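You operate a simulated robot arm through the tools that you are given. There is no shell and no other tool. Be economical: measure what you need, move in short steps, check, and stop when the job is done.

You run a simulated two-armed robot. Do the job below in one go: nothing can be reset, and whatever is moved stays where it is left.

Task
Pick up the steel can that says "TAP" from the middle tray of the trolley with one hand, pass it to the other hand and put it on the top of the hose reel. Set down upright: steel can.

It is judged by the outcome, as a careful person would: the job done as asked, and still so three seconds after it is handed in. It fails if anything else is knocked over, pushed out of place, dropped, spilled or broken.

Robot
Two 7-joint arms with two-finger parallel grippers on one trunk, on a base that drives. Base frame: it is fixed to the floor where the robot stands at the start and does not move with it; the origin is under the middle of the robot, x ahead of it, y to its left, z up. Units: mm, rad, N and s.
The left shoulder is at the start at [60, 189, 878], the right one opposite. With the tool pointing down near the work surface each hand reaches from about 100 to 640 mm from the robot's upright axis, wherever it stands, measured 20 degrees to its own side. Places, roughly: top of the hose reel [3400, 1700, 1000]. Payload 3.43 kg a hand.
The tool frame of a hand sits at the grasp point between the pads (the TCP): z along the fingers, y along the line on which they close. The tips reach 30 mm beyond it. The gripper opens to 94 mm. The fingers are 28 mm wide and 10 mm thick; the gripper's body (50 by 96 mm) begins 55 mm behind the TCP.
Orientation is that of the tool frame in the base frame, as a unit quaternion [w, x, y, z]. With the fingers straight down and closing along the base's y, the tool's x points along the base's -x, its y along +y and its z along -z.

Tools
- The arms move only by the tool arm_command. It takes "left_plan", "right_plan" or both (then of equal length, played together; a hand with none holds still); each is a list of rows, each an object (a shift or turn left out is 0, a gripper value left out holds the last) with "travel": the shift along the tool's x, y, z in units of 500 mm (1.0 is 500 mm), a list of three; "rot": the turn, a rotation vector about the tool's x, y, z in units of 90 degrees (1.0 is 90 degrees), a list of three. In form: [{"travel": [tx, ty, tz], "rot": [rx, ry, rz]}, ...]. A call has 1 to 12 rows; each row is the pose to reach, as a shift and turn from the pose commanded when the call began, along the tool's axes at that moment. "left_hand" and "right_hand" are, for a hand that has rows, the closure in counts, from 0 (fully open) to 255 (shut), set as the call begins (left out, the last holds). A call with a number of a shift or a turn outside -1 to 1 is refused whole. A row lasts 0.2 s, in which the tool goes at most 50 mm and 0.15 rad; a call with a longer step from one row to the next is refused whole, and so is a gripper value outside its range. Where a pose cannot be reached the arm comes as near as it can. A force on the tool above 40 N (or 10 N above the force at the start of the call, whichever is more), or a blocked arm, ends the call early, and 0.2 s more pass. Each finger travels about 153 mm/s and halts on what it meets, pressing with about 29 N; the grip force reading is that of the motor and also rises with nothing between the fingers. The clock runs only during rows and for 0.2 s after the last one: add rows that repeat a pose to give the fingers time. It gives the time, the measured TCP pose, the force on the tool (base axes), the opening and the grip force at its end, in the units of the frame above (readings bear some noise), with the torque about the TCP (base axes, N m) and any sound that the robot's microphone picked up, and new pictures: "show" is both (left out), scene, wrist or none (wrist: the cameras of the hands that moved).
- Cameras (640 x 400 px; columns grow to the right, rows downward): "scene" is now at [5.2, 22.3, 1417.4]; the picture's right is [0.32, -0.95, 0.00], its down [-0.80, -0.27, -0.53] and it looks along [0.50, 0.17, -0.85] (base axes); focal length 291 px, centre (320, 200). "left" rides on the left gripper at [76, -14, -103] in its tool frame; the picture's right is [0.18, 0.98, 0.00], its down [-0.75, 0.14, -0.64] and it looks along [-0.63, 0.12, 0.77] (tool axes); focal length 243 px, centre (320, 200). "right" rides on the right gripper at [76, 14, -102] in its tool frame; the picture's right is [-0.18, 0.98, 0.00], its down [-0.75, -0.14, -0.64] and it looks along [-0.63, -0.12, 0.77] (tool axes); focal length 243 px, centre (320, 200). There is no depth. A picture from a camera that has moved, and an enlarged one, comes with that camera's place and axes in the base frame and with its lens.
- lift_body(by): slides the trunk up (or, below 0, down) by that many mm; the arms and the scene camera ride with it, the base frame stays. It gives what a move gives, with no picture.
- base_move(legs): drives the robot by 1 to 6 legs, each [ahead, left, turn to the left] in mm, mm and rad, along the robot's own axes; the way and the turn of a leg run together, so that a leg with both is an arc; at most 1500 mm and 3.142 rad a leg. The arms and the cameras ride along, it lands a little off, and it stops where it bumps. It gives what a move gives, and a new picture of the scene camera.
- head_to(pan, tilt): turns the head with the scene camera to pan (to the left, within 1.501 rad either way) and tilt (down, from -0.506 to 1.204), counted from straight ahead of the robot. It gives what a move gives, and a new picture of the scene camera.
- zoom(camera, box): a new picture of the part [left, top, right, bottom] of that camera's present view, enlarged. The clock stands still meanwhile.
- job_done(): hands the job in; it is judged then, once.

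Work in short steps. Places have to be worked out from the pictures, the camera data and where the tool is seen: move nearer, look again, correct. Check each grasp and each placing, and mend what went wrong. You have 120 turns and 260 pictures in all, those below and enlarged ones among them. Open the grippers and draw the arms clear of the work before you hand the job in, unless the task says otherwise; then end with one line.

The tools are called after ">>>" as name(argument=value, ...) on one line, values as JSON. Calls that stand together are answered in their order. arm_command: Moves the arms, as the interface text tells. Its arguments: {"type":"object","properties":{"left_plan":{"type":"array","items":{"type":"object","properties":{"travel":{"type":"array","items":{"type":"number"}},"rot":{"type":"array","items":{"type":"number"}}}}},"left_hand":{"type":"number"},"right_plan":{"type":"array","items":{"type":"object","properties":{"travel":{"type":"array","items":{"type":"number"}},"rot":{"type":"array","items":{"type":"number"}}}}},"right_hand":{"type":"number"},"show":{"type":"string","enum":["both","scene","wrist","none"]}},"required":[]} The other tools are called the same way: lift_body (by) slides the trunk up or down; base_move (legs) drives the base; head_to (pan, tilt) turns the head that bears the scene camera; zoom (camera, box) takes an enlarged picture of a part of a camera's view; job_done () hands the job in.

At the start:

```text
time_s: 0.0
left_position: [312.2, 157.4, 816.2]
left_tool_rot: [0.0, 0.0, 1.0, 0.0]
left_contact_force: [-0.1, -1.3, -0.6]
left_wrist_torque: [-0.04, 0.01, 0.03]
left_grip_width: 94.0
left_grasp_force: 0.1
right_position: [269.6, -98.6, 784.8]
right_tool_rot: [0.0, 0.0, 1.0, 0.001]
right_contact_force: [0.1, 1.0, 0.2]
right_wrist_torque: [0.0, 0.02, -0.01]
right_grip_width: 94.1
right_grasp_force: 0.1
trunk travel left (down, up): [-550.0, 440.0]
robot x, y, heading: [3.4, 0.0, 0.001]
head pan, tilt: [0.323, 1.012]
```

scene: 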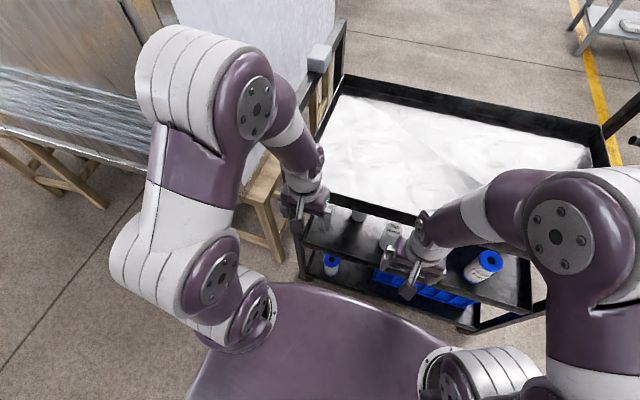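
right: 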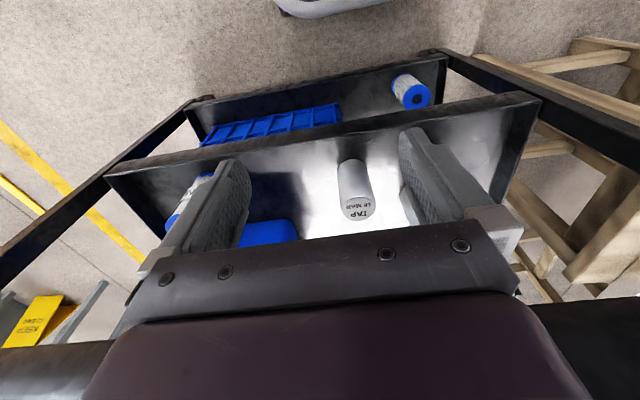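
left: 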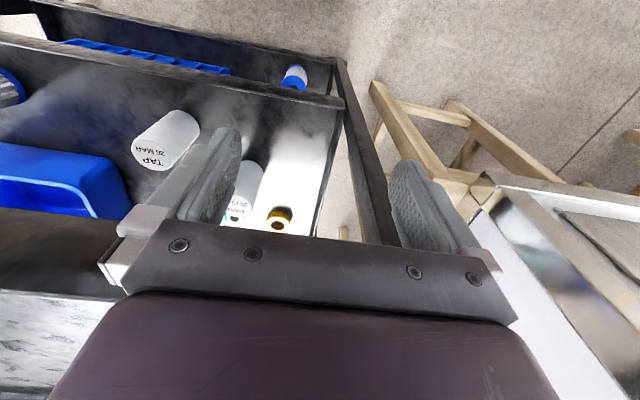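

I start by enlarging the views of the middle tray to read the labels.

>>> zoom(camera="left", box=[80, 80, 340, 242])

>>> zoom(camera="right", box=[160, 120, 480, 320])

>>> zoom(camera="scene", box=[280, 180, 540, 342])

```text
2.46 times, centred on (210, 161) of left
camera zoom: at [235.5, 141.2, 917.3], right [-0.18, 0.98, 0.0], down [0.75, 0.14, 0.64], along [0.63, 0.12, -0.77], focal length 597 px, centre (591, 296)
```

zoom: 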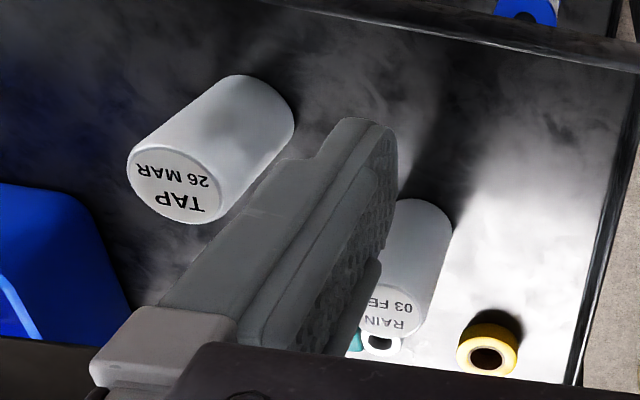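

```text
2.00 times, centred on (320, 220) of right
camera zoom: at [194.1, -83.4, 887.3], right [0.18, 0.98, 0.0], down [0.75, -0.14, 0.64], along [0.63, -0.12, -0.77], focal length 485 px, centre (320, 160)
```

zoom: 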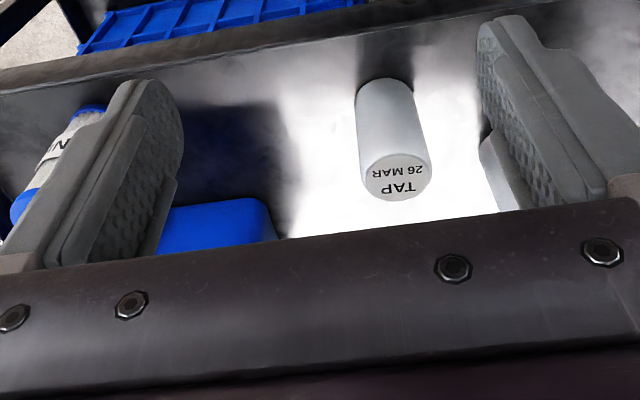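

```text
2.46 times, centred on (410, 261) of scene
camera zoom: at [5.2, 22.3, 1417.4], right [0.32, -0.95, 0.0], down [-0.8, -0.27, -0.53], along [0.5, 0.17, -0.85], focal length 716 px, centre (98, 50)
```

zoom: 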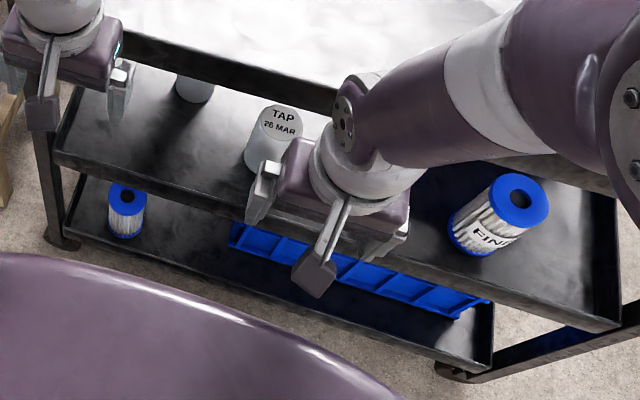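

Triangulating both wrist views puts the TAP can's top at about [458, -71, 598], some 55 mm wide, with the top tray overhanging it from about x = 403. I'll pitch the right hand 45° forward and bring it to a pre-grasp point in front of the can.

>>> arm_command(right_plan=[{"travel": [-0.024, 0.007, 0.038], "rot": [0, -0.0625, 0]}, {"travel": [-0.048, 0.014, 0.077], "rot": [0, -0.125, 0]}, {"travel": [-0.072, 0.021, 0.115], "rot": [0, -0.1875, 0]}, {"travel": [-0.096, 0.028, 0.153], "rot": [0, -0.25, 0]}, {"travel": [-0.12, 0.035, 0.191], "rot": [0, -0.3125, 0]}, {"travel": [-0.144, 0.042, 0.23], "rot": [0, -0.375, 0]}, {"travel": [-0.168, 0.048, 0.268], "rot": [0, -0.4375, 0]}, {"travel": [-0.192, 0.055, 0.306], "rot": [0, -0.5, 0]}], right_hand=0)

```text
time_s: 1.8
left_position: [312.2, 157.0, 815.9]
left_tool_rot: [0.0, 0.001, 1.0, -0.001]
left_contact_force: [0.9, 1.0, -0.4]
left_wrist_torque: [-0.03, 0.0, -0.02]
left_grip_width: 94.1
left_grasp_force: 0.1
right_position: [389.5, -45.9, 645.8]
right_tool_rot: [0.379, -0.002, 0.925, -0.01]
right_contact_force: [-0.1, -0.5, 0.1]
right_wrist_torque: [-0.01, 0.02, 0.01]
right_grip_width: 94.1
right_grasp_force: 0.1
right hand out of reach, approached as far as the arm can: row 3, 4, 7, 8
trunk travel left (down, up): [-550.0, 440.0]
robot x, y, heading: [-1.2, 0.3, -0.001]
head pan, tilt: [0.323, 1.012]
camera scene: at [6.2, 22.9, 1417.5], right [0.32, -0.95, 0.0], down [-0.8, -0.27, -0.53], along [0.5, 0.17, -0.85], focal length 291 px, centre (320, 200)
camera right: at [264.3, -31.8, 665.0], right [0.14, 0.98, 0.11], down [0.08, -0.12, 0.99], along [0.99, -0.13, -0.1], focal length 243 px, centre (320, 200)
```

scene: 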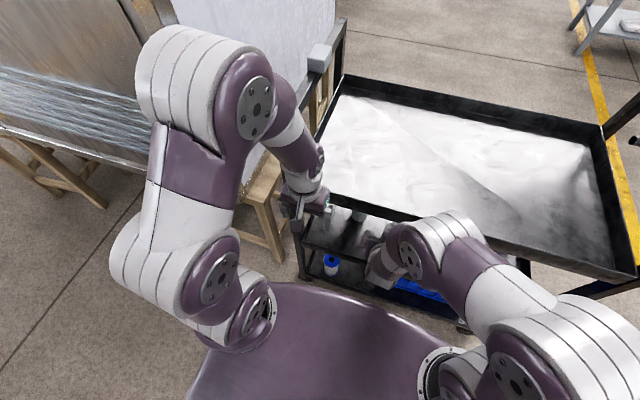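
right: 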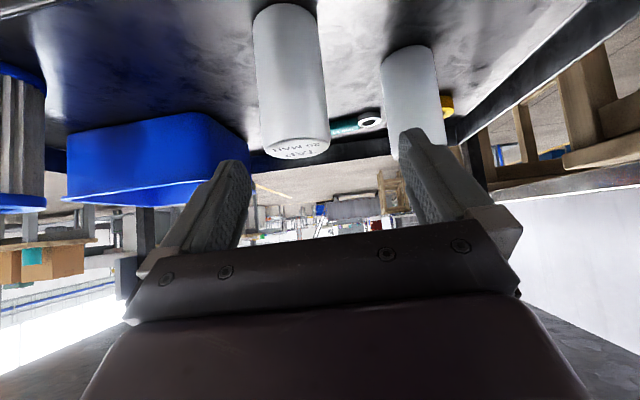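

The right arm is too folded to reach that pose exactly. I'll back the base 110 mm so the pitched reach is comfortable.

>>> base_move(legs=[[-110, 0, 0]])

>>> arm_command(right_plan=[{"travel": [0, 0, 0]}])

```text
time_s: 3.0
left_position: [201.3, 156.1, 816.1]
left_tool_rot: [0.001, -0.001, 1.0, 0.001]
left_contact_force: [0.2, 0.1, 0.4]
left_wrist_torque: [0.02, -0.04, 0.03]
left_grip_width: 93.9
left_grasp_force: 0.1
right_position: [277.9, -47.6, 647.1]
right_tool_rot: [0.38, -0.001, 0.925, -0.011]
right_contact_force: [-0.5, 0.3, 0.6]
right_wrist_torque: [0.0, -0.02, -0.01]
right_grip_width: 94.0
right_grasp_force: 0.0
trunk travel left (down, up): [-550.0, 440.0]
robot x, y, heading: [-113.4, -1.5, 0.003]
head pan, tilt: [0.323, 1.012]
camera scene: at [-106.8, 22.3, 1417.5], right [0.32, -0.95, 0.0], down [-0.8, -0.27, -0.53], along [0.5, 0.17, -0.85], focal length 291 px, centre (320, 200)
```

scene: 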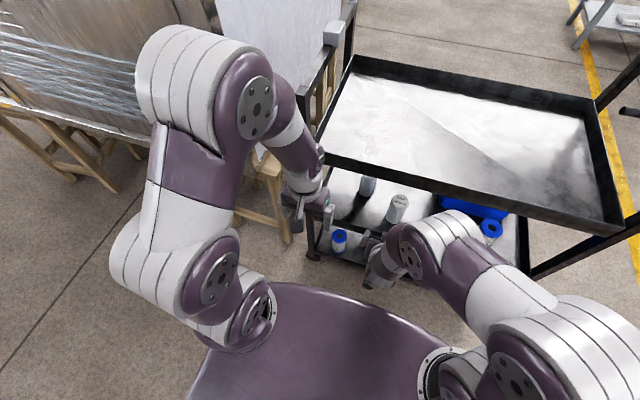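

```text
time_s: 3.4
left_position: [202.1, 156.3, 815.2]
left_tool_rot: [0.0, -0.001, 1.0, 0.001]
left_contact_force: [0.2, 0.1, 0.2]
left_wrist_torque: [-0.01, 0.0, -0.01]
left_grip_width: 93.8
left_grasp_force: 0.0
right_position: [278.8, -46.8, 645.9]
right_tool_rot: [0.379, -0.001, 0.925, -0.01]
right_contact_force: [0.4, -0.1, -0.2]
right_wrist_torque: [-0.01, 0.01, 0.0]
right_grip_width: 94.0
right_grasp_force: 0.0
trunk travel left (down, up): [-550.0, 440.0]
robot x, y, heading: [-110.4, 0.8, 0.001]
head pan, tilt: [0.323, 1.012]
camera scene: at [-105.2, 22.3, 1417.4], right [0.32, -0.95, 0.0], down [-0.8, -0.27, -0.53], along [0.5, 0.17, -0.85], focal length 291 px, centre (320, 200)
camera right: at [153.4, -32.3, 665.6], right [0.14, 0.98, 0.11], down [0.09, -0.12, 0.99], along [0.99, -0.13, -0.1], focal length 243 px, centre (320, 200)
```

scene: 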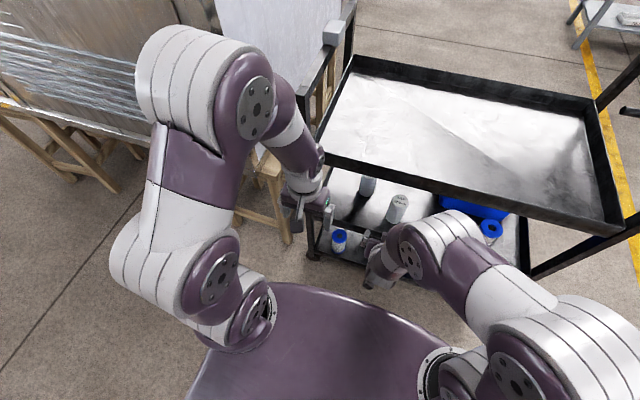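
right: 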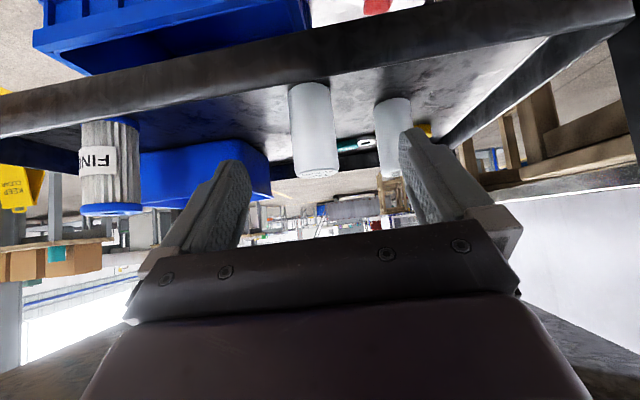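

The can's position is confirmed (top ≈ [458, -69, 599], tray floor ≈ 495). The hand is at 45° pitch, so I move it to the pre-grasp point [366, -70, 632].

>>> arm_command(right_plan=[{"travel": [-0.035, -0.015, 0.047]}, {"travel": [-0.07, -0.031, 0.095]}, {"travel": [-0.104, -0.046, 0.142]}, {"travel": [-0.104, -0.046, 0.142]}], show="wrist")

```text
time_s: 4.4
left_position: [203.2, 156.1, 815.3]
left_tool_rot: [-0.001, 0.0, 1.0, 0.001]
left_contact_force: [-0.6, 0.5, 0.2]
left_wrist_torque: [0.02, 0.02, 0.01]
left_grip_width: 93.9
left_grasp_force: 0.0
right_position: [363.9, -70.7, 632.2]
right_tool_rot: [0.38, -0.002, 0.925, -0.01]
right_contact_force: [-1.2, -0.4, -0.6]
right_wrist_torque: [0.01, -0.04, 0.01]
right_grip_width: 93.9
right_grasp_force: 0.1
trunk travel left (down, up): [-550.0, 440.0]
robot x, y, heading: [-111.3, 1.6, 0.001]
head pan, tilt: [0.323, 1.012]
camera right: at [239.9, -55.7, 651.7], right [0.14, 0.98, 0.11], down [0.09, -0.12, 0.99], along [0.99, -0.12, -0.1], focal length 243 px, centre (320, 200)
```

right: 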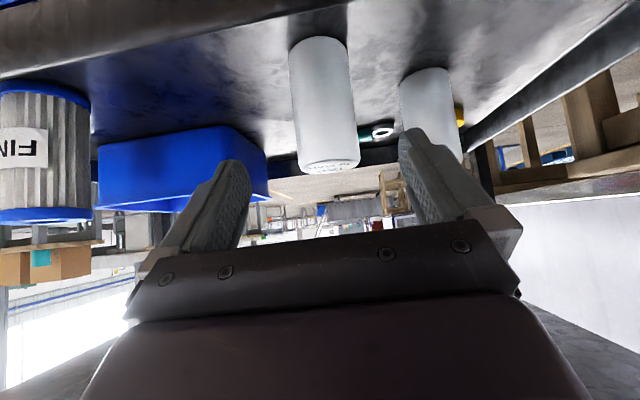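

Hand centred on the can line; can measured at y ≈ -68. I advance along the tool axis to the grasp point, fingers open.

>>> arm_command(right_plan=[{"travel": [-0.001, 0.004, 0.053]}, {"travel": [-0.002, 0.004, 0.105]}, {"travel": [-0.003, 0.004, 0.158]}, {"travel": [-0.004, 0.004, 0.21]}, {"travel": [-0.005, 0.004, 0.24]}, {"travel": [-0.005, 0.004, 0.263]}, {"travel": [-0.005, 0.004, 0.263]}])

```text
time_s: 6.0
left_position: [202.4, 155.9, 816.3]
left_tool_rot: [0.0, 0.0, 1.0, 0.0]
left_contact_force: [0.5, 0.5, -0.5]
left_wrist_torque: [0.0, -0.01, 0.04]
left_grip_width: 93.7
left_grasp_force: 0.0
right_position: [458.1, -70.7, 539.1]
right_tool_rot: [0.378, -0.001, 0.926, -0.011]
right_contact_force: [-1.9, 0.8, 3.4]
right_wrist_torque: [-0.01, -0.07, 0.0]
right_grip_width: 94.1
right_grasp_force: 0.1
trunk travel left (down, up): [-550.0, 440.0]
robot x, y, heading: [-113.5, -1.0, 0.002]
head pan, tilt: [0.323, 1.012]
camera scene: at [-104.8, 22.3, 1417.3], right [0.32, -0.95, 0.0], down [-0.8, -0.27, -0.53], along [0.5, 0.17, -0.85], focal length 291 px, centre (320, 200)
camera right: at [334.0, -56.3, 559.7], right [0.14, 0.98, 0.11], down [0.09, -0.12, 0.99], along [0.99, -0.13, -0.1], focal length 243 px, centre (320, 200)
```

scene: 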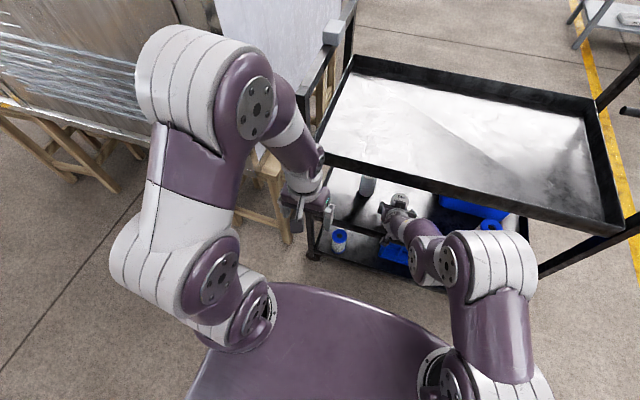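
right: 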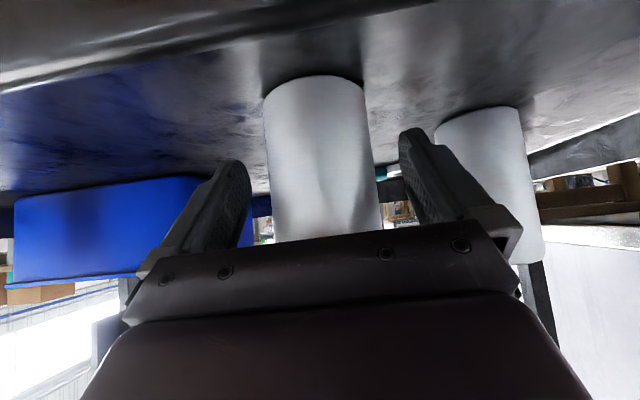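

A slight contact (~4 N) suggests the palm's top corner is brushing the can; I back off 12 mm along the tool and close.

>>> arm_command(right_plan=[{"travel": [0, 0.002, -0.024]}, {"travel": [0, 0.002, -0.024]}], show="none")

>>> arm_command(right_plan=[{"travel": [0, 0, 0]}, {"travel": [0, 0, 0]}, {"travel": [0, 0, 0]}, {"travel": [0, 0, 0]}], right_hand=255)

```text
time_s: 6.6
left_position: [201.7, 157.4, 815.4]
left_tool_rot: [0.0, -0.001, 1.0, 0.0]
left_contact_force: [0.3, 0.5, 0.6]
left_wrist_torque: [-0.03, 0.0, -0.02]
left_grip_width: 93.7
left_grasp_force: 0.0
right_position: [449.9, -70.2, 549.3]
right_tool_rot: [0.379, -0.002, 0.925, -0.01]
right_contact_force: [-0.5, 0.8, 0.0]
right_wrist_torque: [-0.01, -0.01, 0.0]
right_grip_width: 94.0
right_grasp_force: 0.1
trunk travel left (down, up): [-550.0, 440.0]
robot x, y, heading: [-113.0, 1.9, -0.002]
head pan, tilt: [0.323, 1.012]
```

```text
time_s: 7.6
left_position: [201.9, 156.9, 814.3]
left_tool_rot: [0.0, 0.0, 1.0, 0.0]
left_contact_force: [-0.8, -0.2, -0.8]
left_wrist_torque: [-0.02, 0.01, 0.05]
left_grip_width: 94.1
left_grasp_force: 0.1
right_position: [450.0, -68.3, 549.2]
right_tool_rot: [0.379, -0.001, 0.925, -0.01]
right_contact_force: [-0.3, 0.5, 0.2]
right_wrist_torque: [0.12, 0.01, 0.02]
right_grip_width: 59.8
right_grasp_force: 29.4
trunk travel left (down, up): [-550.0, 440.0]
robot x, y, heading: [-111.5, 0.4, -0.004]
head pan, tilt: [0.323, 1.012]
camera scene: at [-105.2, 22.3, 1417.5], right [0.32, -0.95, 0.0], down [-0.8, -0.27, -0.53], along [0.5, 0.17, -0.85], focal length 291 px, centre (320, 200)
camera right: at [325.5, -54.9, 569.2], right [0.14, 0.98, 0.11], down [0.09, -0.12, 0.99], along [0.99, -0.13, -0.1], focal length 243 px, centre (320, 200)
```

scene: 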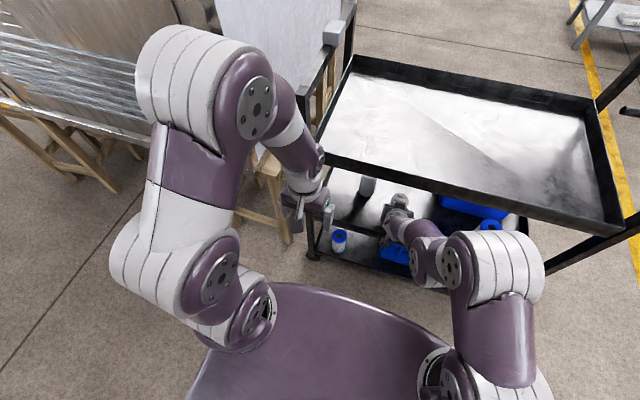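
right: 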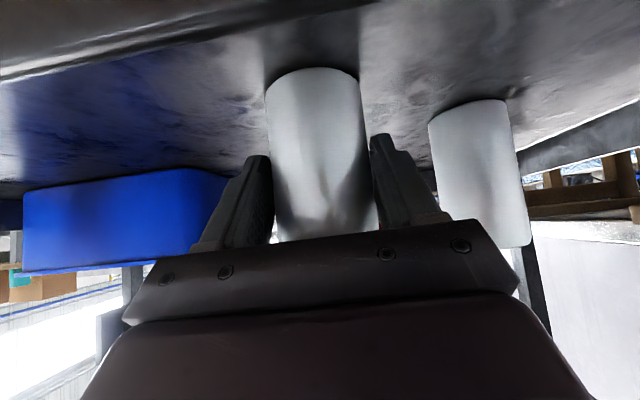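

The fingers hold at 60 mm with full grip. I lift straight up 60 mm and check.

>>> arm_command(right_plan=[{"travel": [-0.028, 0, -0.0285]}, {"travel": [-0.056, 0, -0.057]}, {"travel": [-0.084, 0, -0.0855]}, {"travel": [-0.084, 0, -0.0855]}])

```text
time_s: 8.6
left_position: [203.0, 156.4, 816.1]
left_tool_rot: [0.0, 0.0, 1.0, 0.0]
left_contact_force: [0.9, -0.5, -0.3]
left_wrist_torque: [0.01, 0.0, -0.01]
left_grip_width: 94.0
left_grasp_force: 0.1
right_position: [450.4, -68.7, 609.0]
right_tool_rot: [0.378, -0.002, 0.926, -0.01]
right_contact_force: [-0.1, 0.3, -3.4]
right_wrist_torque: [-0.01, 0.09, -0.01]
right_grip_width: 59.9
right_grasp_force: 29.0
trunk travel left (down, up): [-550.0, 440.0]
robot x, y, heading: [-114.2, 1.0, -0.003]
head pan, tilt: [0.323, 1.012]
camera scene: at [-104.3, 22.2, 1417.4], right [0.32, -0.95, 0.0], down [-0.8, -0.27, -0.53], along [0.5, 0.17, -0.85], focal length 291 px, centre (320, 200)
camera right: at [325.7, -54.3, 628.6], right [0.14, 0.98, 0.11], down [0.09, -0.12, 0.99], along [0.99, -0.13, -0.1], focal length 243 px, centre (320, 200)
```

scene: 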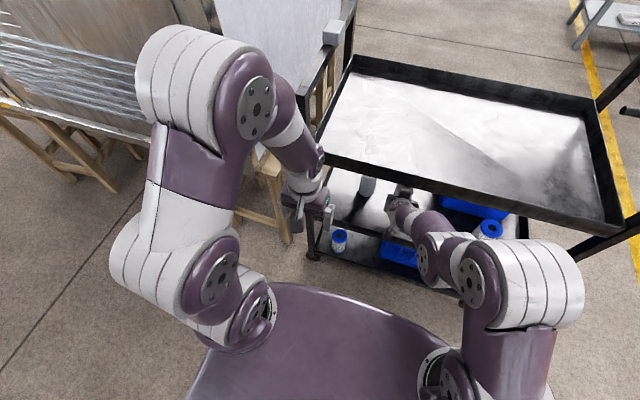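
right: 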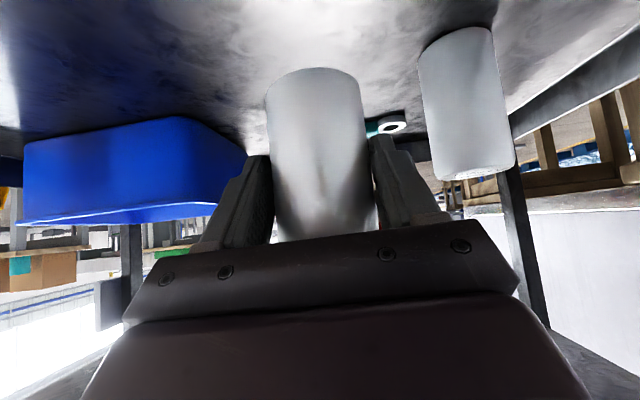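

The can is up and carried (≈3.5 N). I back the base 500 mm so everything comes straight out of the trolley.

>>> base_move(legs=[[-500, 0, 0]])

>>> head_to(pan=0.0, tilt=0.9)

```text
time_s: 11.6
left_position: [-303.7, 156.5, 816.0]
left_tool_rot: [0.0, 0.0, 1.0, 0.0]
left_contact_force: [-0.5, 0.0, 0.1]
left_wrist_torque: [-0.04, 0.0, 0.01]
left_grip_width: 93.8
left_grasp_force: 0.1
right_position: [-56.3, -69.1, 609.7]
right_tool_rot: [0.38, 0.0, 0.925, -0.011]
right_contact_force: [0.4, -0.2, -3.2]
right_wrist_torque: [-0.02, 0.06, -0.01]
right_grip_width: 59.7
right_grasp_force: 28.5
trunk travel left (down, up): [-550.0, 440.0]
robot x, y, heading: [-619.2, -2.4, -0.002]
head pan, tilt: [0.323, 1.012]
camera scene: at [-611.5, 22.7, 1417.4], right [0.32, -0.95, 0.0], down [-0.8, -0.27, -0.53], along [0.5, 0.17, -0.85], focal length 291 px, centre (320, 200)
```

scene: 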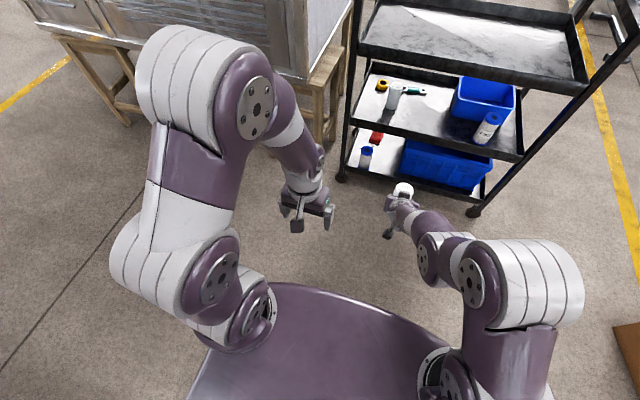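

```text
time_s: 12.4
left_position: [-303.6, 157.7, 815.8]
left_tool_rot: [0.001, 0.001, 1.0, 0.0]
left_contact_force: [-0.2, 0.3, 0.1]
left_wrist_torque: [0.01, 0.0, -0.03]
left_grip_width: 94.1
left_grasp_force: 0.0
right_position: [-55.7, -70.1, 608.8]
right_tool_rot: [0.378, 0.0, 0.926, -0.011]
right_contact_force: [0.8, 0.4, -2.9]
right_wrist_torque: [0.03, 0.05, 0.0]
right_grip_width: 59.6
right_grasp_force: 28.2
trunk travel left (down, up): [-550.0, 440.0]
robot x, y, heading: [-612.9, -1.1, -0.003]
head pan, tilt: [0.0, 0.901]
camera scene: at [-600.6, 1.0, 1425.5], right [0.0, -1.0, 0.0], down [-0.78, 0.0, -0.62], along [0.62, 0.0, -0.78], focal length 291 px, centre (320, 200)
```

scene: 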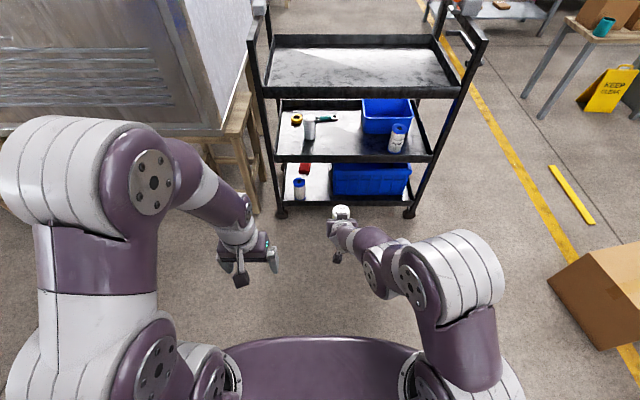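

The can came out clean and nothing else moved. Now I bring the right hand with the can to the robot's centreline, and the left hand open above it, tilted 12° back to keep its camera clear of the right wrist.

>>> arm_command(right_plan=[{"travel": [0.008, 0.0175, -0.014]}, {"travel": [0.015, 0.035, -0.028]}, {"travel": [0.022, 0.0525, -0.042]}, {"travel": [0.029, 0.07, -0.056]}, {"travel": [0.036, 0.0875, -0.07]}, {"travel": [0.043, 0.105, -0.085]}, {"travel": [0.05, 0.1225, -0.099]}, {"travel": [0.058, 0.14, -0.113]}, {"travel": [0.058, 0.14, -0.113]}], left_plan=[{"travel": [-0.05, -0.039, 0.004], "rot": [0, 0.017, 0]}, {"travel": [-0.1, -0.078, 0.008], "rot": [0, 0.033, 0]}, {"travel": [-0.15, -0.117, 0.012], "rot": [0, 0.05, 0]}, {"travel": [-0.2, -0.157, 0.016], "rot": [0, 0.067, 0]}, {"travel": [-0.25, -0.196, 0.02], "rot": [0, 0.083, 0]}, {"travel": [-0.3, -0.235, 0.024], "rot": [0, 0.1, 0]}, {"travel": [-0.35, -0.275, 0.028], "rot": [0, 0.117, 0]}, {"travel": [-0.4, -0.314, 0.032], "rot": [0, 0.133, 0]}, {"travel": [-0.4, -0.314, 0.032], "rot": [0, 0.133, 0]}], left_hand=0)

```text
time_s: 14.4
left_position: [-145.5, 14.6, 775.5]
left_tool_rot: [-0.104, 0.001, 0.995, -0.001]
left_contact_force: [-0.4, 0.2, 0.5]
left_wrist_torque: [0.02, -0.01, 0.0]
left_grip_width: 93.6
left_grasp_force: 0.0
left hand out of reach, approached as far as the arm can: row 7, 8, 9
right_position: [-115.2, 1.0, 628.8]
right_tool_rot: [0.379, 0.0, 0.925, -0.01]
right_contact_force: [0.1, -0.3, -2.7]
right_wrist_torque: [-0.02, 0.03, 0.02]
right_grip_width: 59.8
right_grasp_force: 28.9
trunk travel left (down, up): [-550.0, 440.0]
robot x, y, heading: [-614.2, 0.1, -0.003]
head pan, tilt: [0.0, 0.901]
camera scene: at [-600.6, 0.9, 1425.5], right [0.0, -1.0, 0.0], down [-0.78, 0.0, -0.62], along [0.62, 0.0, -0.78], focal length 291 px, centre (320, 200)
camera right: at [-240.9, 16.3, 647.4], right [0.14, 0.98, 0.11], down [0.09, -0.12, 0.99], along [0.99, -0.13, -0.1], focal length 243 px, centre (320, 200)
camera left: at [-199.6, -0.2, 889.7], right [-0.18, 0.98, 0.04], down [0.87, 0.14, 0.47], along [0.46, 0.12, -0.88], focal length 243 px, centre (320, 200)
```

scene: 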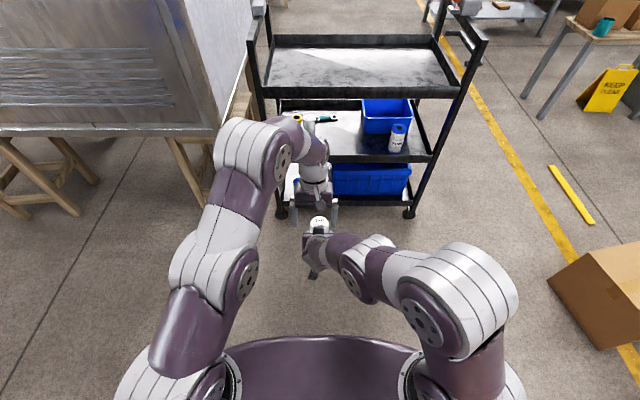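
right: 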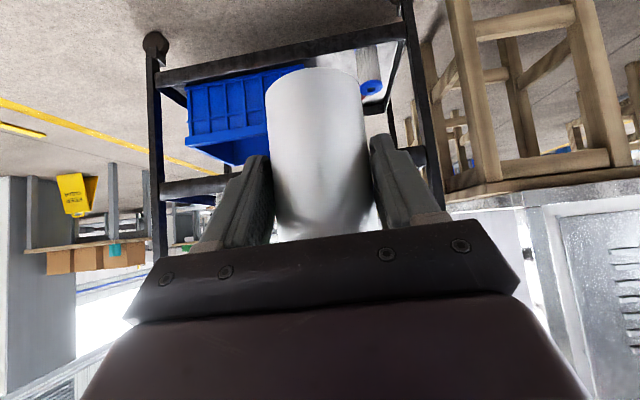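
left: 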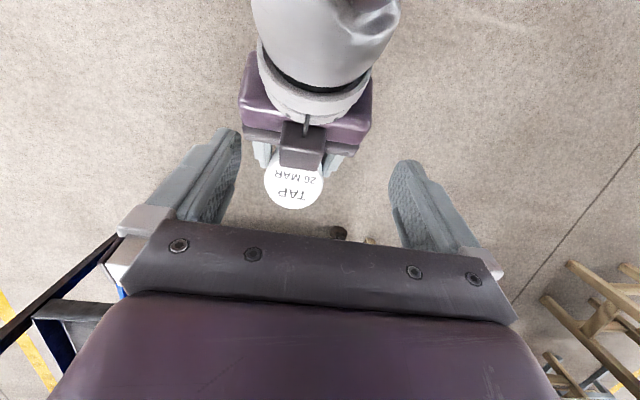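

Left couldn't reach the full offset. Let me look closer at the right gripper, which shows a small box over the can's rim.

>>> zoom(camera="left", box=[200, 40, 440, 240])

>>> zoom(camera="scene", box=[240, 110, 440, 310])

```text
2.00 times, centred on (320, 140) of left
camera zoom: at [-199.6, -0.2, 889.7], right [-0.18, 0.98, 0.04], down [0.87, 0.14, 0.47], along [0.46, 0.12, -0.88], focal length 485 px, centre (320, 320)
```

zoom: 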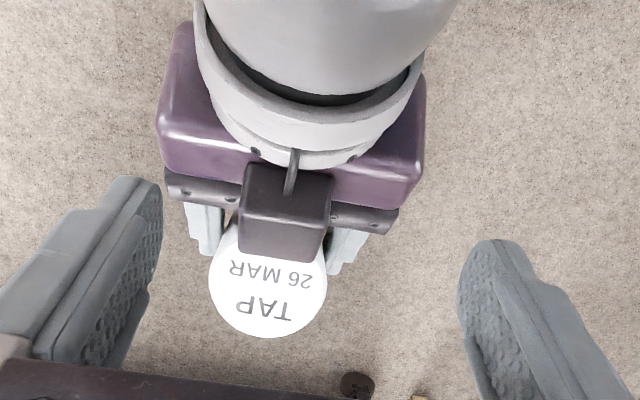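

```text
2.00 times, centred on (340, 210) of scene
camera zoom: at [-600.6, 0.9, 1425.5], right [0.0, -1.0, 0.0], down [-0.78, 0.0, -0.62], along [0.62, 0.0, -0.78], focal length 582 px, centre (280, 180)
```

zoom: 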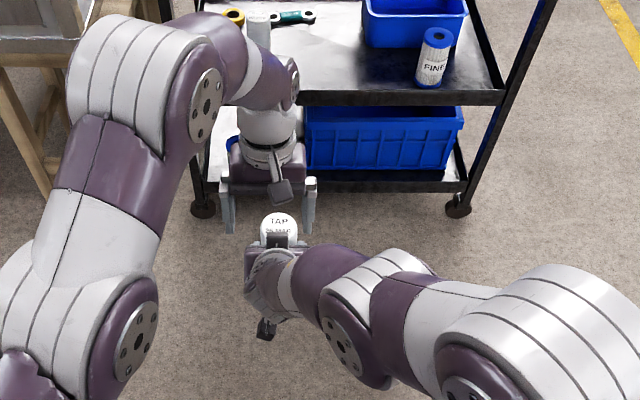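

The right gripper carries a small box above its palm, with its top about 65 mm above the can's lid, so the left hand must come straight over the can, tilted back. I bring the can 65 mm closer to the robot so the left arm can reach over it.

>>> arm_command(right_plan=[{"travel": [0.031, 0.017, -0.03]}, {"travel": [0.062, 0.034, -0.06]}, {"travel": [0.093, 0.05, -0.091]}, {"travel": [0.093, 0.05, -0.091]}], show="none")

>>> arm_command(left_plan=[{"travel": [0, 0, 0]}])

```text
time_s: 15.4
left_position: [-145.8, 15.0, 774.4]
left_tool_rot: [-0.105, 0.0, 0.994, 0.0]
left_contact_force: [0.5, 0.3, 0.0]
left_wrist_torque: [0.03, -0.02, 0.02]
left_grip_width: 94.2
left_grasp_force: 0.0
right_position: [-180.4, 27.6, 626.6]
right_tool_rot: [0.378, 0.0, 0.926, -0.011]
right_contact_force: [-0.3, 0.2, -2.6]
right_wrist_torque: [0.01, 0.08, 0.0]
right_grip_width: 59.6
right_grasp_force: 28.7
trunk travel left (down, up): [-550.0, 440.0]
robot x, y, heading: [-616.0, -0.8, -0.002]
head pan, tilt: [0.0, 0.901]
```

```text
time_s: 15.8
left_position: [-145.7, 14.6, 775.4]
left_tool_rot: [-0.105, 0.001, 0.994, 0.0]
left_contact_force: [-0.9, 0.4, -0.6]
left_wrist_torque: [-0.01, -0.02, -0.01]
left_grip_width: 93.7
left_grasp_force: 0.0
right_position: [-181.1, 28.0, 626.7]
right_tool_rot: [0.379, -0.001, 0.925, -0.01]
right_contact_force: [0.3, -0.6, -2.5]
right_wrist_torque: [0.01, 0.02, 0.02]
right_grip_width: 59.6
right_grasp_force: 29.2
trunk travel left (down, up): [-550.0, 440.0]
robot x, y, heading: [-618.8, -1.1, 0.0]
head pan, tilt: [0.0, 0.901]
camera scene: at [-600.5, 0.9, 1425.5], right [0.0, -1.0, 0.0], down [-0.78, 0.0, -0.62], along [0.62, 0.0, -0.78], focal length 291 px, centre (320, 200)
camera left: at [-199.6, -0.1, 889.8], right [-0.18, 0.98, 0.04], down [0.87, 0.14, 0.47], along [0.46, 0.12, -0.88], focal length 243 px, centre (320, 200)
```

scene: 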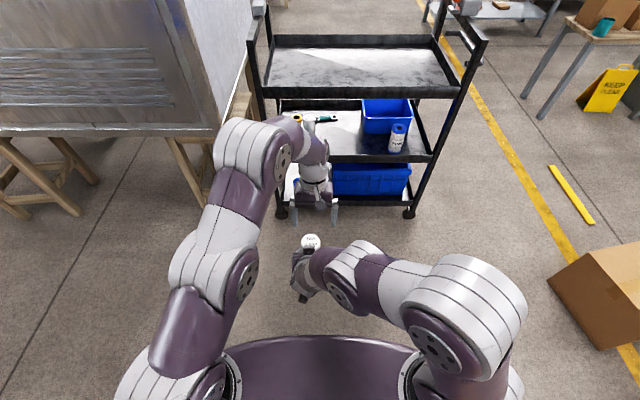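
left: 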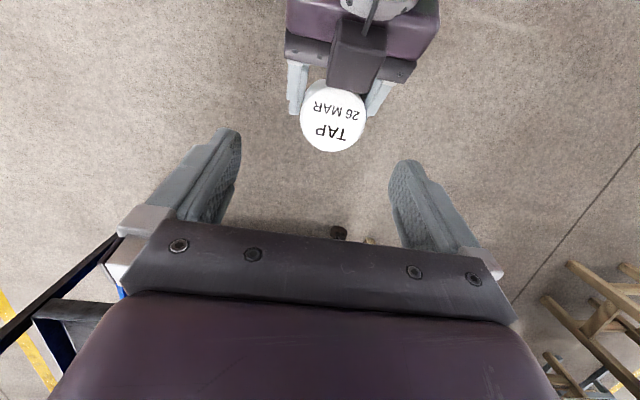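

Can centre is at about [-170, 27], top z ≈ 677. I align the left hand over it and come down until the tips are just above the lid.

>>> arm_command(left_plan=[{"travel": [0.035, 0.025, 0.0075]}, {"travel": [0.028, 0.025, 0.04]}, {"travel": [0.02, 0.025, 0.078]}, {"travel": [0.012, 0.025, 0.115]}, {"travel": [0.012, 0.025, 0.115]}])

```text
time_s: 17.0
left_position: [-163.2, 27.7, 719.3]
left_tool_rot: [-0.104, 0.002, 0.995, 0.001]
left_contact_force: [-0.3, 0.1, -0.4]
left_wrist_torque: [-0.01, 0.0, 0.0]
left_grip_width: 94.1
left_grasp_force: 0.0
right_position: [-181.4, 26.9, 627.2]
right_tool_rot: [0.378, -0.001, 0.926, -0.01]
right_contact_force: [-0.9, 0.6, -3.5]
right_wrist_torque: [-0.01, 0.09, 0.0]
right_grip_width: 59.9
right_grasp_force: 28.9
trunk travel left (down, up): [-550.0, 440.0]
robot x, y, heading: [-611.7, -2.7, -0.002]
head pan, tilt: [0.0, 0.901]
camera scene: at [-601.0, 1.0, 1425.5], right [0.0, -1.0, 0.0], down [-0.78, 0.0, -0.62], along [0.62, 0.0, -0.78], focal length 291 px, centre (320, 200)
camera left: at [-217.2, 11.8, 834.8], right [-0.18, 0.98, 0.04], down [0.87, 0.14, 0.47], along [0.46, 0.12, -0.88], focal length 243 px, centre (320, 200)
```

scene: 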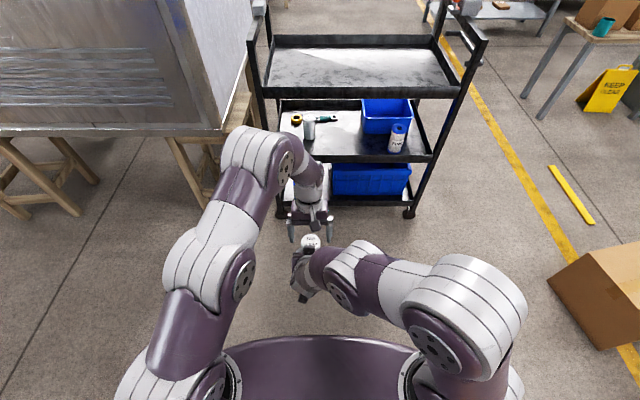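
left: 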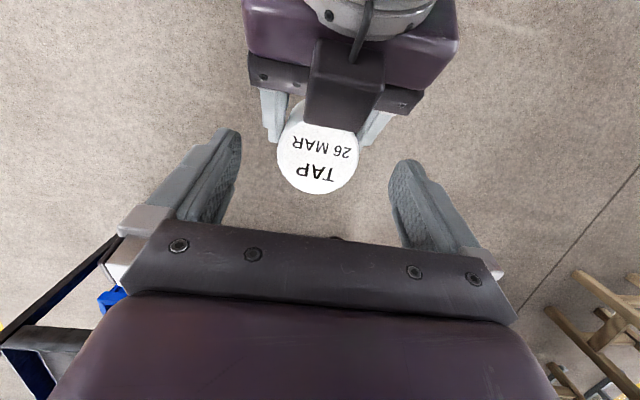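

Clearances look right: lid centre ≈ [-169, 26], box front face ≈ x -194. I descend 38 mm so the pads overlap the can's upper part.

>>> arm_command(left_plan=[{"travel": [-0.004, -0.003, 0.02]}, {"travel": [-0.008, -0.003, 0.04]}, {"travel": [-0.012, -0.003, 0.057]}, {"travel": [-0.016, -0.003, 0.074]}, {"travel": [-0.016, -0.003, 0.074]}])

```text
time_s: 18.2
left_position: [-163.5, 25.4, 681.1]
left_tool_rot: [-0.105, 0.001, 0.995, 0.0]
left_contact_force: [-0.5, 0.0, -0.2]
left_wrist_torque: [-0.01, 0.0, -0.01]
left_grip_width: 94.1
left_grasp_force: 0.1
right_position: [-180.9, 28.4, 626.4]
right_tool_rot: [0.379, 0.0, 0.926, -0.01]
right_contact_force: [0.3, -0.1, -3.1]
right_wrist_torque: [0.0, 0.05, 0.01]
right_grip_width: 59.9
right_grasp_force: 28.9
trunk travel left (down, up): [-550.0, 440.0]
robot x, y, heading: [-614.7, -0.5, -0.002]
head pan, tilt: [0.0, 0.901]
camera scene: at [-600.8, 0.9, 1425.5], right [0.0, -1.0, 0.0], down [-0.78, 0.0, -0.62], along [0.62, 0.0, -0.78], focal length 291 px, centre (320, 200)
camera left: at [-216.9, 10.1, 796.6], right [-0.18, 0.98, 0.04], down [0.87, 0.14, 0.47], along [0.46, 0.12, -0.88], focal length 243 px, centre (320, 200)
```

scene: 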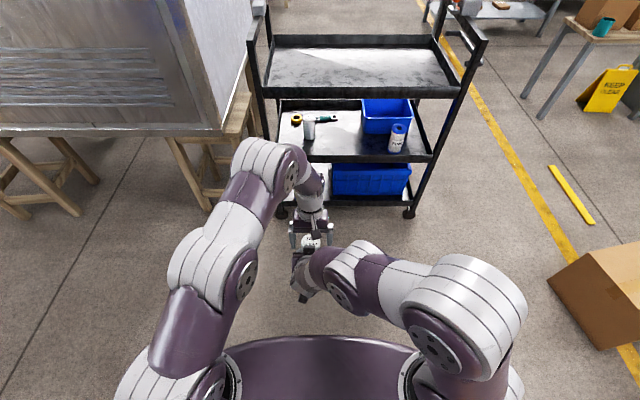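
left: 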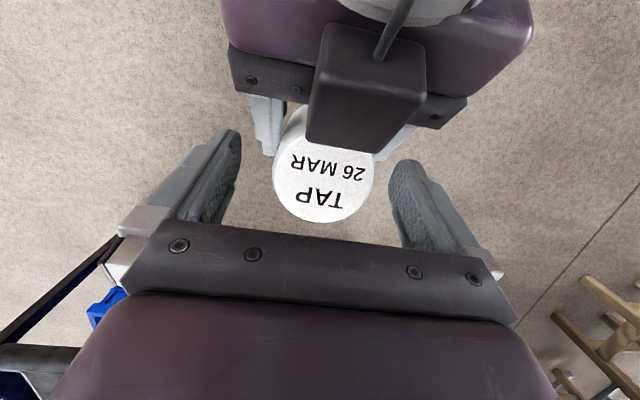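

No contact, and the lid sits between the left pads. I close the left hand while the right holds on.

>>> arm_command(left_plan=[{"travel": [0, 0, 0]}, {"travel": [0, 0, 0]}, {"travel": [0, 0, 0]}, {"travel": [0, 0, 0]}], left_hand=255)

```text
time_s: 19.2
left_position: [-162.8, 26.8, 682.0]
left_tool_rot: [-0.105, 0.001, 0.994, 0.001]
left_contact_force: [3.9, 21.0, -3.2]
left_wrist_torque: [0.93, -0.27, 0.03]
left_grip_width: 56.7
left_grasp_force: 29.0
right_position: [-180.5, 26.0, 625.7]
right_tool_rot: [0.378, 0.0, 0.926, -0.011]
right_contact_force: [-2.5, -20.2, 2.8]
right_wrist_torque: [0.24, 0.03, -0.42]
right_grip_width: 59.8
right_grasp_force: 29.2
trunk travel left (down, up): [-550.0, 440.0]
robot x, y, heading: [-616.3, 0.3, -0.001]
head pan, tilt: [0.0, 0.901]
camera scene: at [-600.6, 0.9, 1425.5], right [0.0, -1.0, 0.0], down [-0.78, 0.0, -0.62], along [0.62, 0.0, -0.78], focal length 291 px, centre (320, 200)
camera left: at [-216.9, 10.6, 796.5], right [-0.18, 0.98, 0.04], down [0.87, 0.14, 0.47], along [0.46, 0.12, -0.88], focal length 243 px, centre (320, 200)
```

scene: 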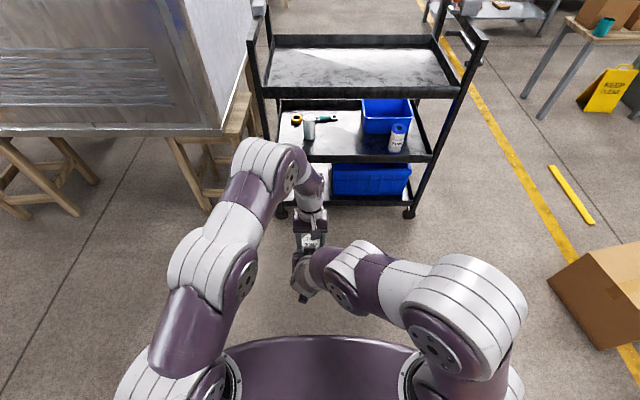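
left: 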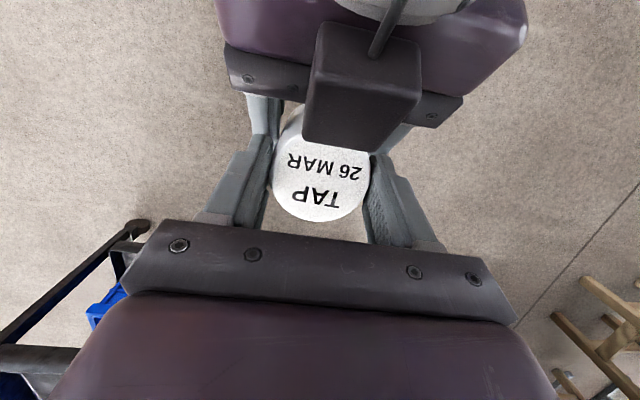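

Left width reads 56.7 mm rather than 60, and there is a 20 N side load, so the grip is probably off-centre. I look closer before releasing anything.

>>> zoom(camera="left", box=[200, 80, 440, 260])

>>> zoom(camera="right", box=[160, 40, 480, 260])

```text
2.22 times, centred on (320, 170) of left
camera zoom: at [-216.9, 10.6, 796.5], right [-0.18, 0.98, 0.04], down [0.87, 0.14, 0.47], along [0.46, 0.12, -0.88], focal length 539 px, centre (320, 267)
```

zoom: 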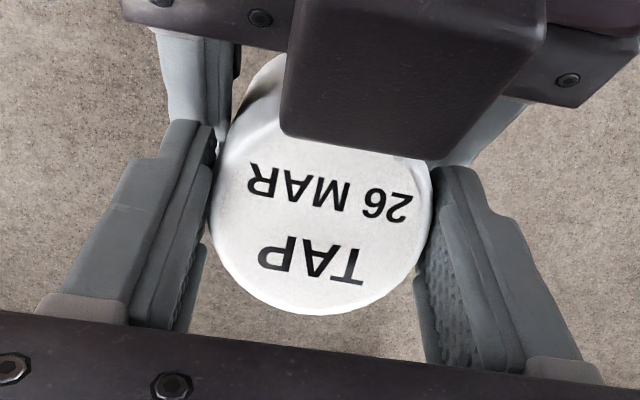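

```text
1.82 times, centred on (320, 150) of right
camera zoom: at [-305.5, 41.6, 645.9], right [0.14, 0.98, 0.11], down [0.09, -0.12, 0.99], along [0.99, -0.13, -0.1], focal length 441 px, centre (320, 291)
```

zoom: 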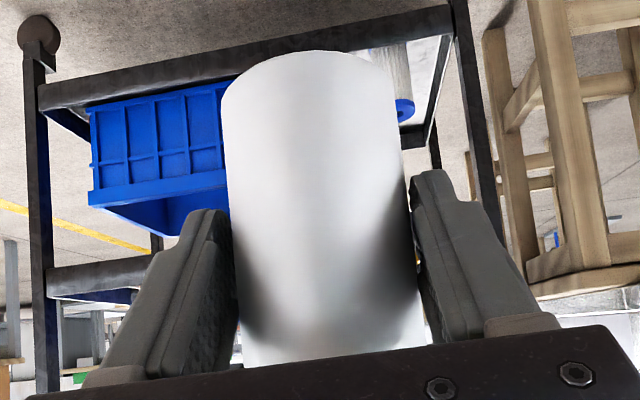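

The pads look close to the lid's widest part; the side load suggests a y offset. I shift the closed left hand 2.5 mm toward +y to relieve it and re-read.

>>> arm_command(left_plan=[{"travel": [0, 0.005, 0]}, {"travel": [0, 0.005, 0]}, {"travel": [0, 0.005, 0]}], show="none")

```text
time_s: 20.0
left_position: [-162.5, 27.8, 682.5]
left_tool_rot: [-0.104, 0.001, 0.995, 0.0]
left_contact_force: [-2.5, 8.0, 3.8]
left_wrist_torque: [0.42, 0.26, 0.08]
left_grip_width: 57.2
left_grasp_force: 28.8
right_position: [-181.0, 28.3, 626.2]
right_tool_rot: [0.379, -0.002, 0.925, -0.01]
right_contact_force: [2.8, -8.8, -6.9]
right_wrist_torque: [0.02, -0.01, -0.24]
right_grip_width: 59.6
right_grasp_force: 28.9
trunk travel left (down, up): [-550.0, 440.0]
robot x, y, heading: [-617.4, -0.3, -0.006]
head pan, tilt: [0.0, 0.901]
```

The width still reads ~57, so the pads sit ~9 mm ahead of the can's axis. I open the left hand, shift it 8 mm back and 4 mm up with 5° more tilt, then close again.

>>> arm_command(left_plan=[{"travel": [0, 0, 0]}, {"travel": [0, 0, 0]}, {"travel": [0.008, 0.003, -0.004], "rot": [0, 0.028, 0]}, {"travel": [0.017, 0.003, -0.004], "rot": [0, 0.0556, 0]}, {"travel": [0.017, 0.003, -0.004], "rot": [0, 0.0556, 0]}], left_hand=0, show="wrist")

>>> arm_command(left_plan=[{"travel": [0, 0, 0]}, {"travel": [0, 0, 0]}, {"travel": [0, 0, 0]}, {"travel": [0, 0, 0]}], left_hand=255, show="wrist")

```text
time_s: 21.2
left_position: [-171.4, 28.3, 685.3]
left_tool_rot: [-0.148, 0.001, 0.989, 0.0]
left_contact_force: [1.8, 0.3, -0.1]
left_wrist_torque: [0.02, -0.01, 0.0]
left_grip_width: 94.0
left_grasp_force: 0.0
right_position: [-180.7, 27.0, 625.9]
right_tool_rot: [0.379, -0.001, 0.925, -0.01]
right_contact_force: [-0.2, 0.3, -3.1]
right_wrist_torque: [0.0, 0.03, -0.04]
right_grip_width: 59.9
right_grasp_force: 29.2
trunk travel left (down, up): [-550.0, 440.0]
robot x, y, heading: [-617.1, -1.3, -0.001]
head pan, tilt: [0.0, 0.901]
camera left: at [-214.4, 13.8, 804.3], right [-0.17, 0.98, 0.05], down [0.91, 0.14, 0.39], along [0.38, 0.12, -0.92], focal length 243 px, centre (320, 200)
```

left: 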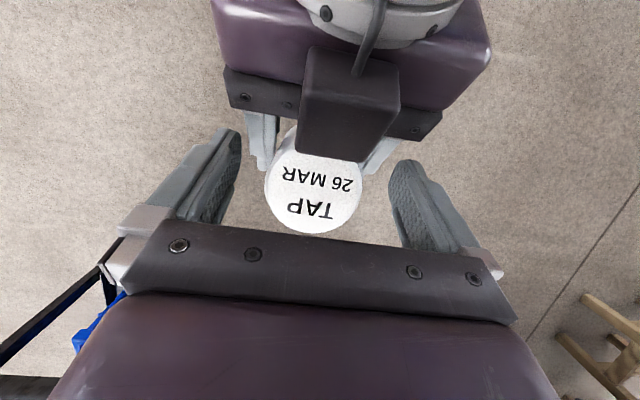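

```text
time_s: 21.6
left_position: [-169.4, 25.5, 687.2]
left_tool_rot: [-0.145, 0.0, 0.989, -0.004]
left_contact_force: [0.6, -2.5, -2.2]
left_wrist_torque: [0.25, -0.14, 0.58]
left_grip_width: 72.2
left_grasp_force: 28.8
right_position: [-179.8, 33.9, 628.8]
right_tool_rot: [0.381, -0.003, 0.925, -0.006]
right_contact_force: [0.8, 2.7, -1.8]
right_wrist_torque: [-0.4, 0.2, -0.55]
right_grip_width: 59.6
right_grasp_force: 29.1
trunk travel left (down, up): [-550.0, 440.0]
robot x, y, heading: [-614.7, -0.8, -0.0]
head pan, tilt: [0.0, 0.901]
stopped in row 2 (left hand): the force on the tool passed its limit (the readings are from after the stop); the commanded pose is now the measured one
camera left: at [-213.7, 10.2, 805.9], right [-0.18, 0.98, 0.05], down [0.91, 0.15, 0.4], along [0.38, 0.11, -0.92], focal length 243 px, centre (320, 200)
```

left: 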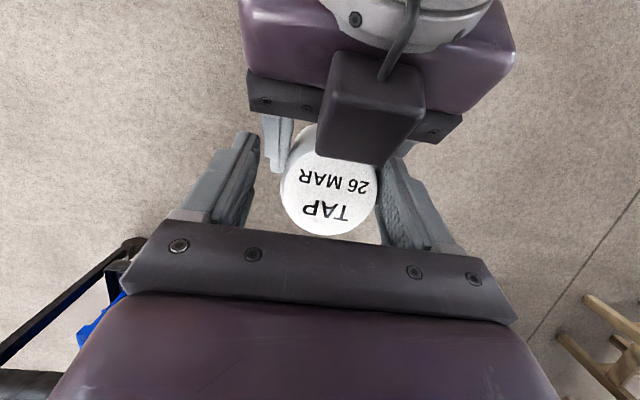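

The left finger was blocked (likely by the right finger or box). I open again and re-measure before trying an intermediate position.

>>> arm_command(left_plan=[{"travel": [0, 0, 0]}, {"travel": [0, 0, 0]}, {"travel": [0, 0, 0]}], left_hand=0, show="wrist")

>>> zoom(camera="left", box=[200, 80, 440, 260])

```text
time_s: 22.4
left_position: [-168.1, 25.9, 688.0]
left_tool_rot: [-0.145, -0.001, 0.989, -0.003]
left_contact_force: [-0.1, 0.4, 0.2]
left_wrist_torque: [0.04, 0.0, -0.04]
left_grip_width: 93.9
left_grasp_force: 0.0
right_position: [-180.4, 32.4, 628.7]
right_tool_rot: [0.381, -0.004, 0.925, -0.006]
right_contact_force: [-1.5, -0.9, -2.9]
right_wrist_torque: [-0.04, 0.02, 0.01]
right_grip_width: 59.5
right_grasp_force: 29.3
trunk travel left (down, up): [-550.0, 440.0]
robot x, y, heading: [-615.2, -1.2, -0.003]
head pan, tilt: [0.0, 0.901]
camera left: at [-213.5, 10.4, 806.2], right [-0.18, 0.98, 0.05], down [0.91, 0.15, 0.4], along [0.38, 0.11, -0.92], focal length 243 px, centre (320, 200)
```

left: 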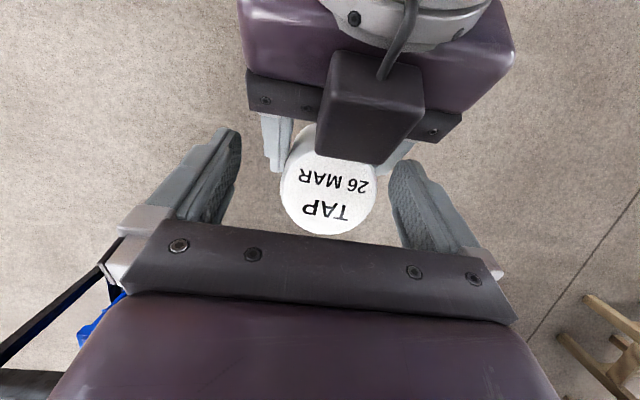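

```text
2.22 times, centred on (320, 170) of left
camera zoom: at [-213.5, 10.4, 806.2], right [-0.18, 0.98, 0.05], down [0.91, 0.15, 0.4], along [0.38, 0.11, -0.92], focal length 539 px, centre (320, 267)
```

zoom: 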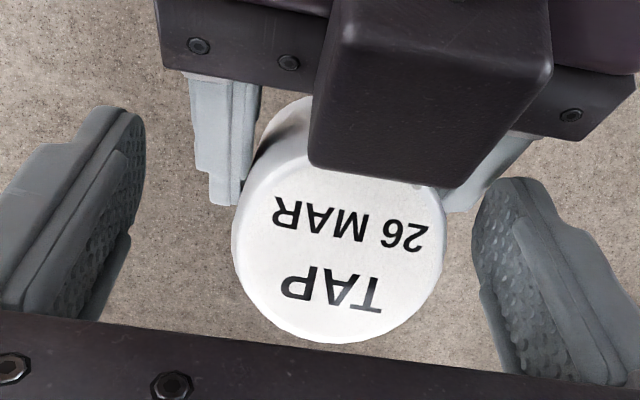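

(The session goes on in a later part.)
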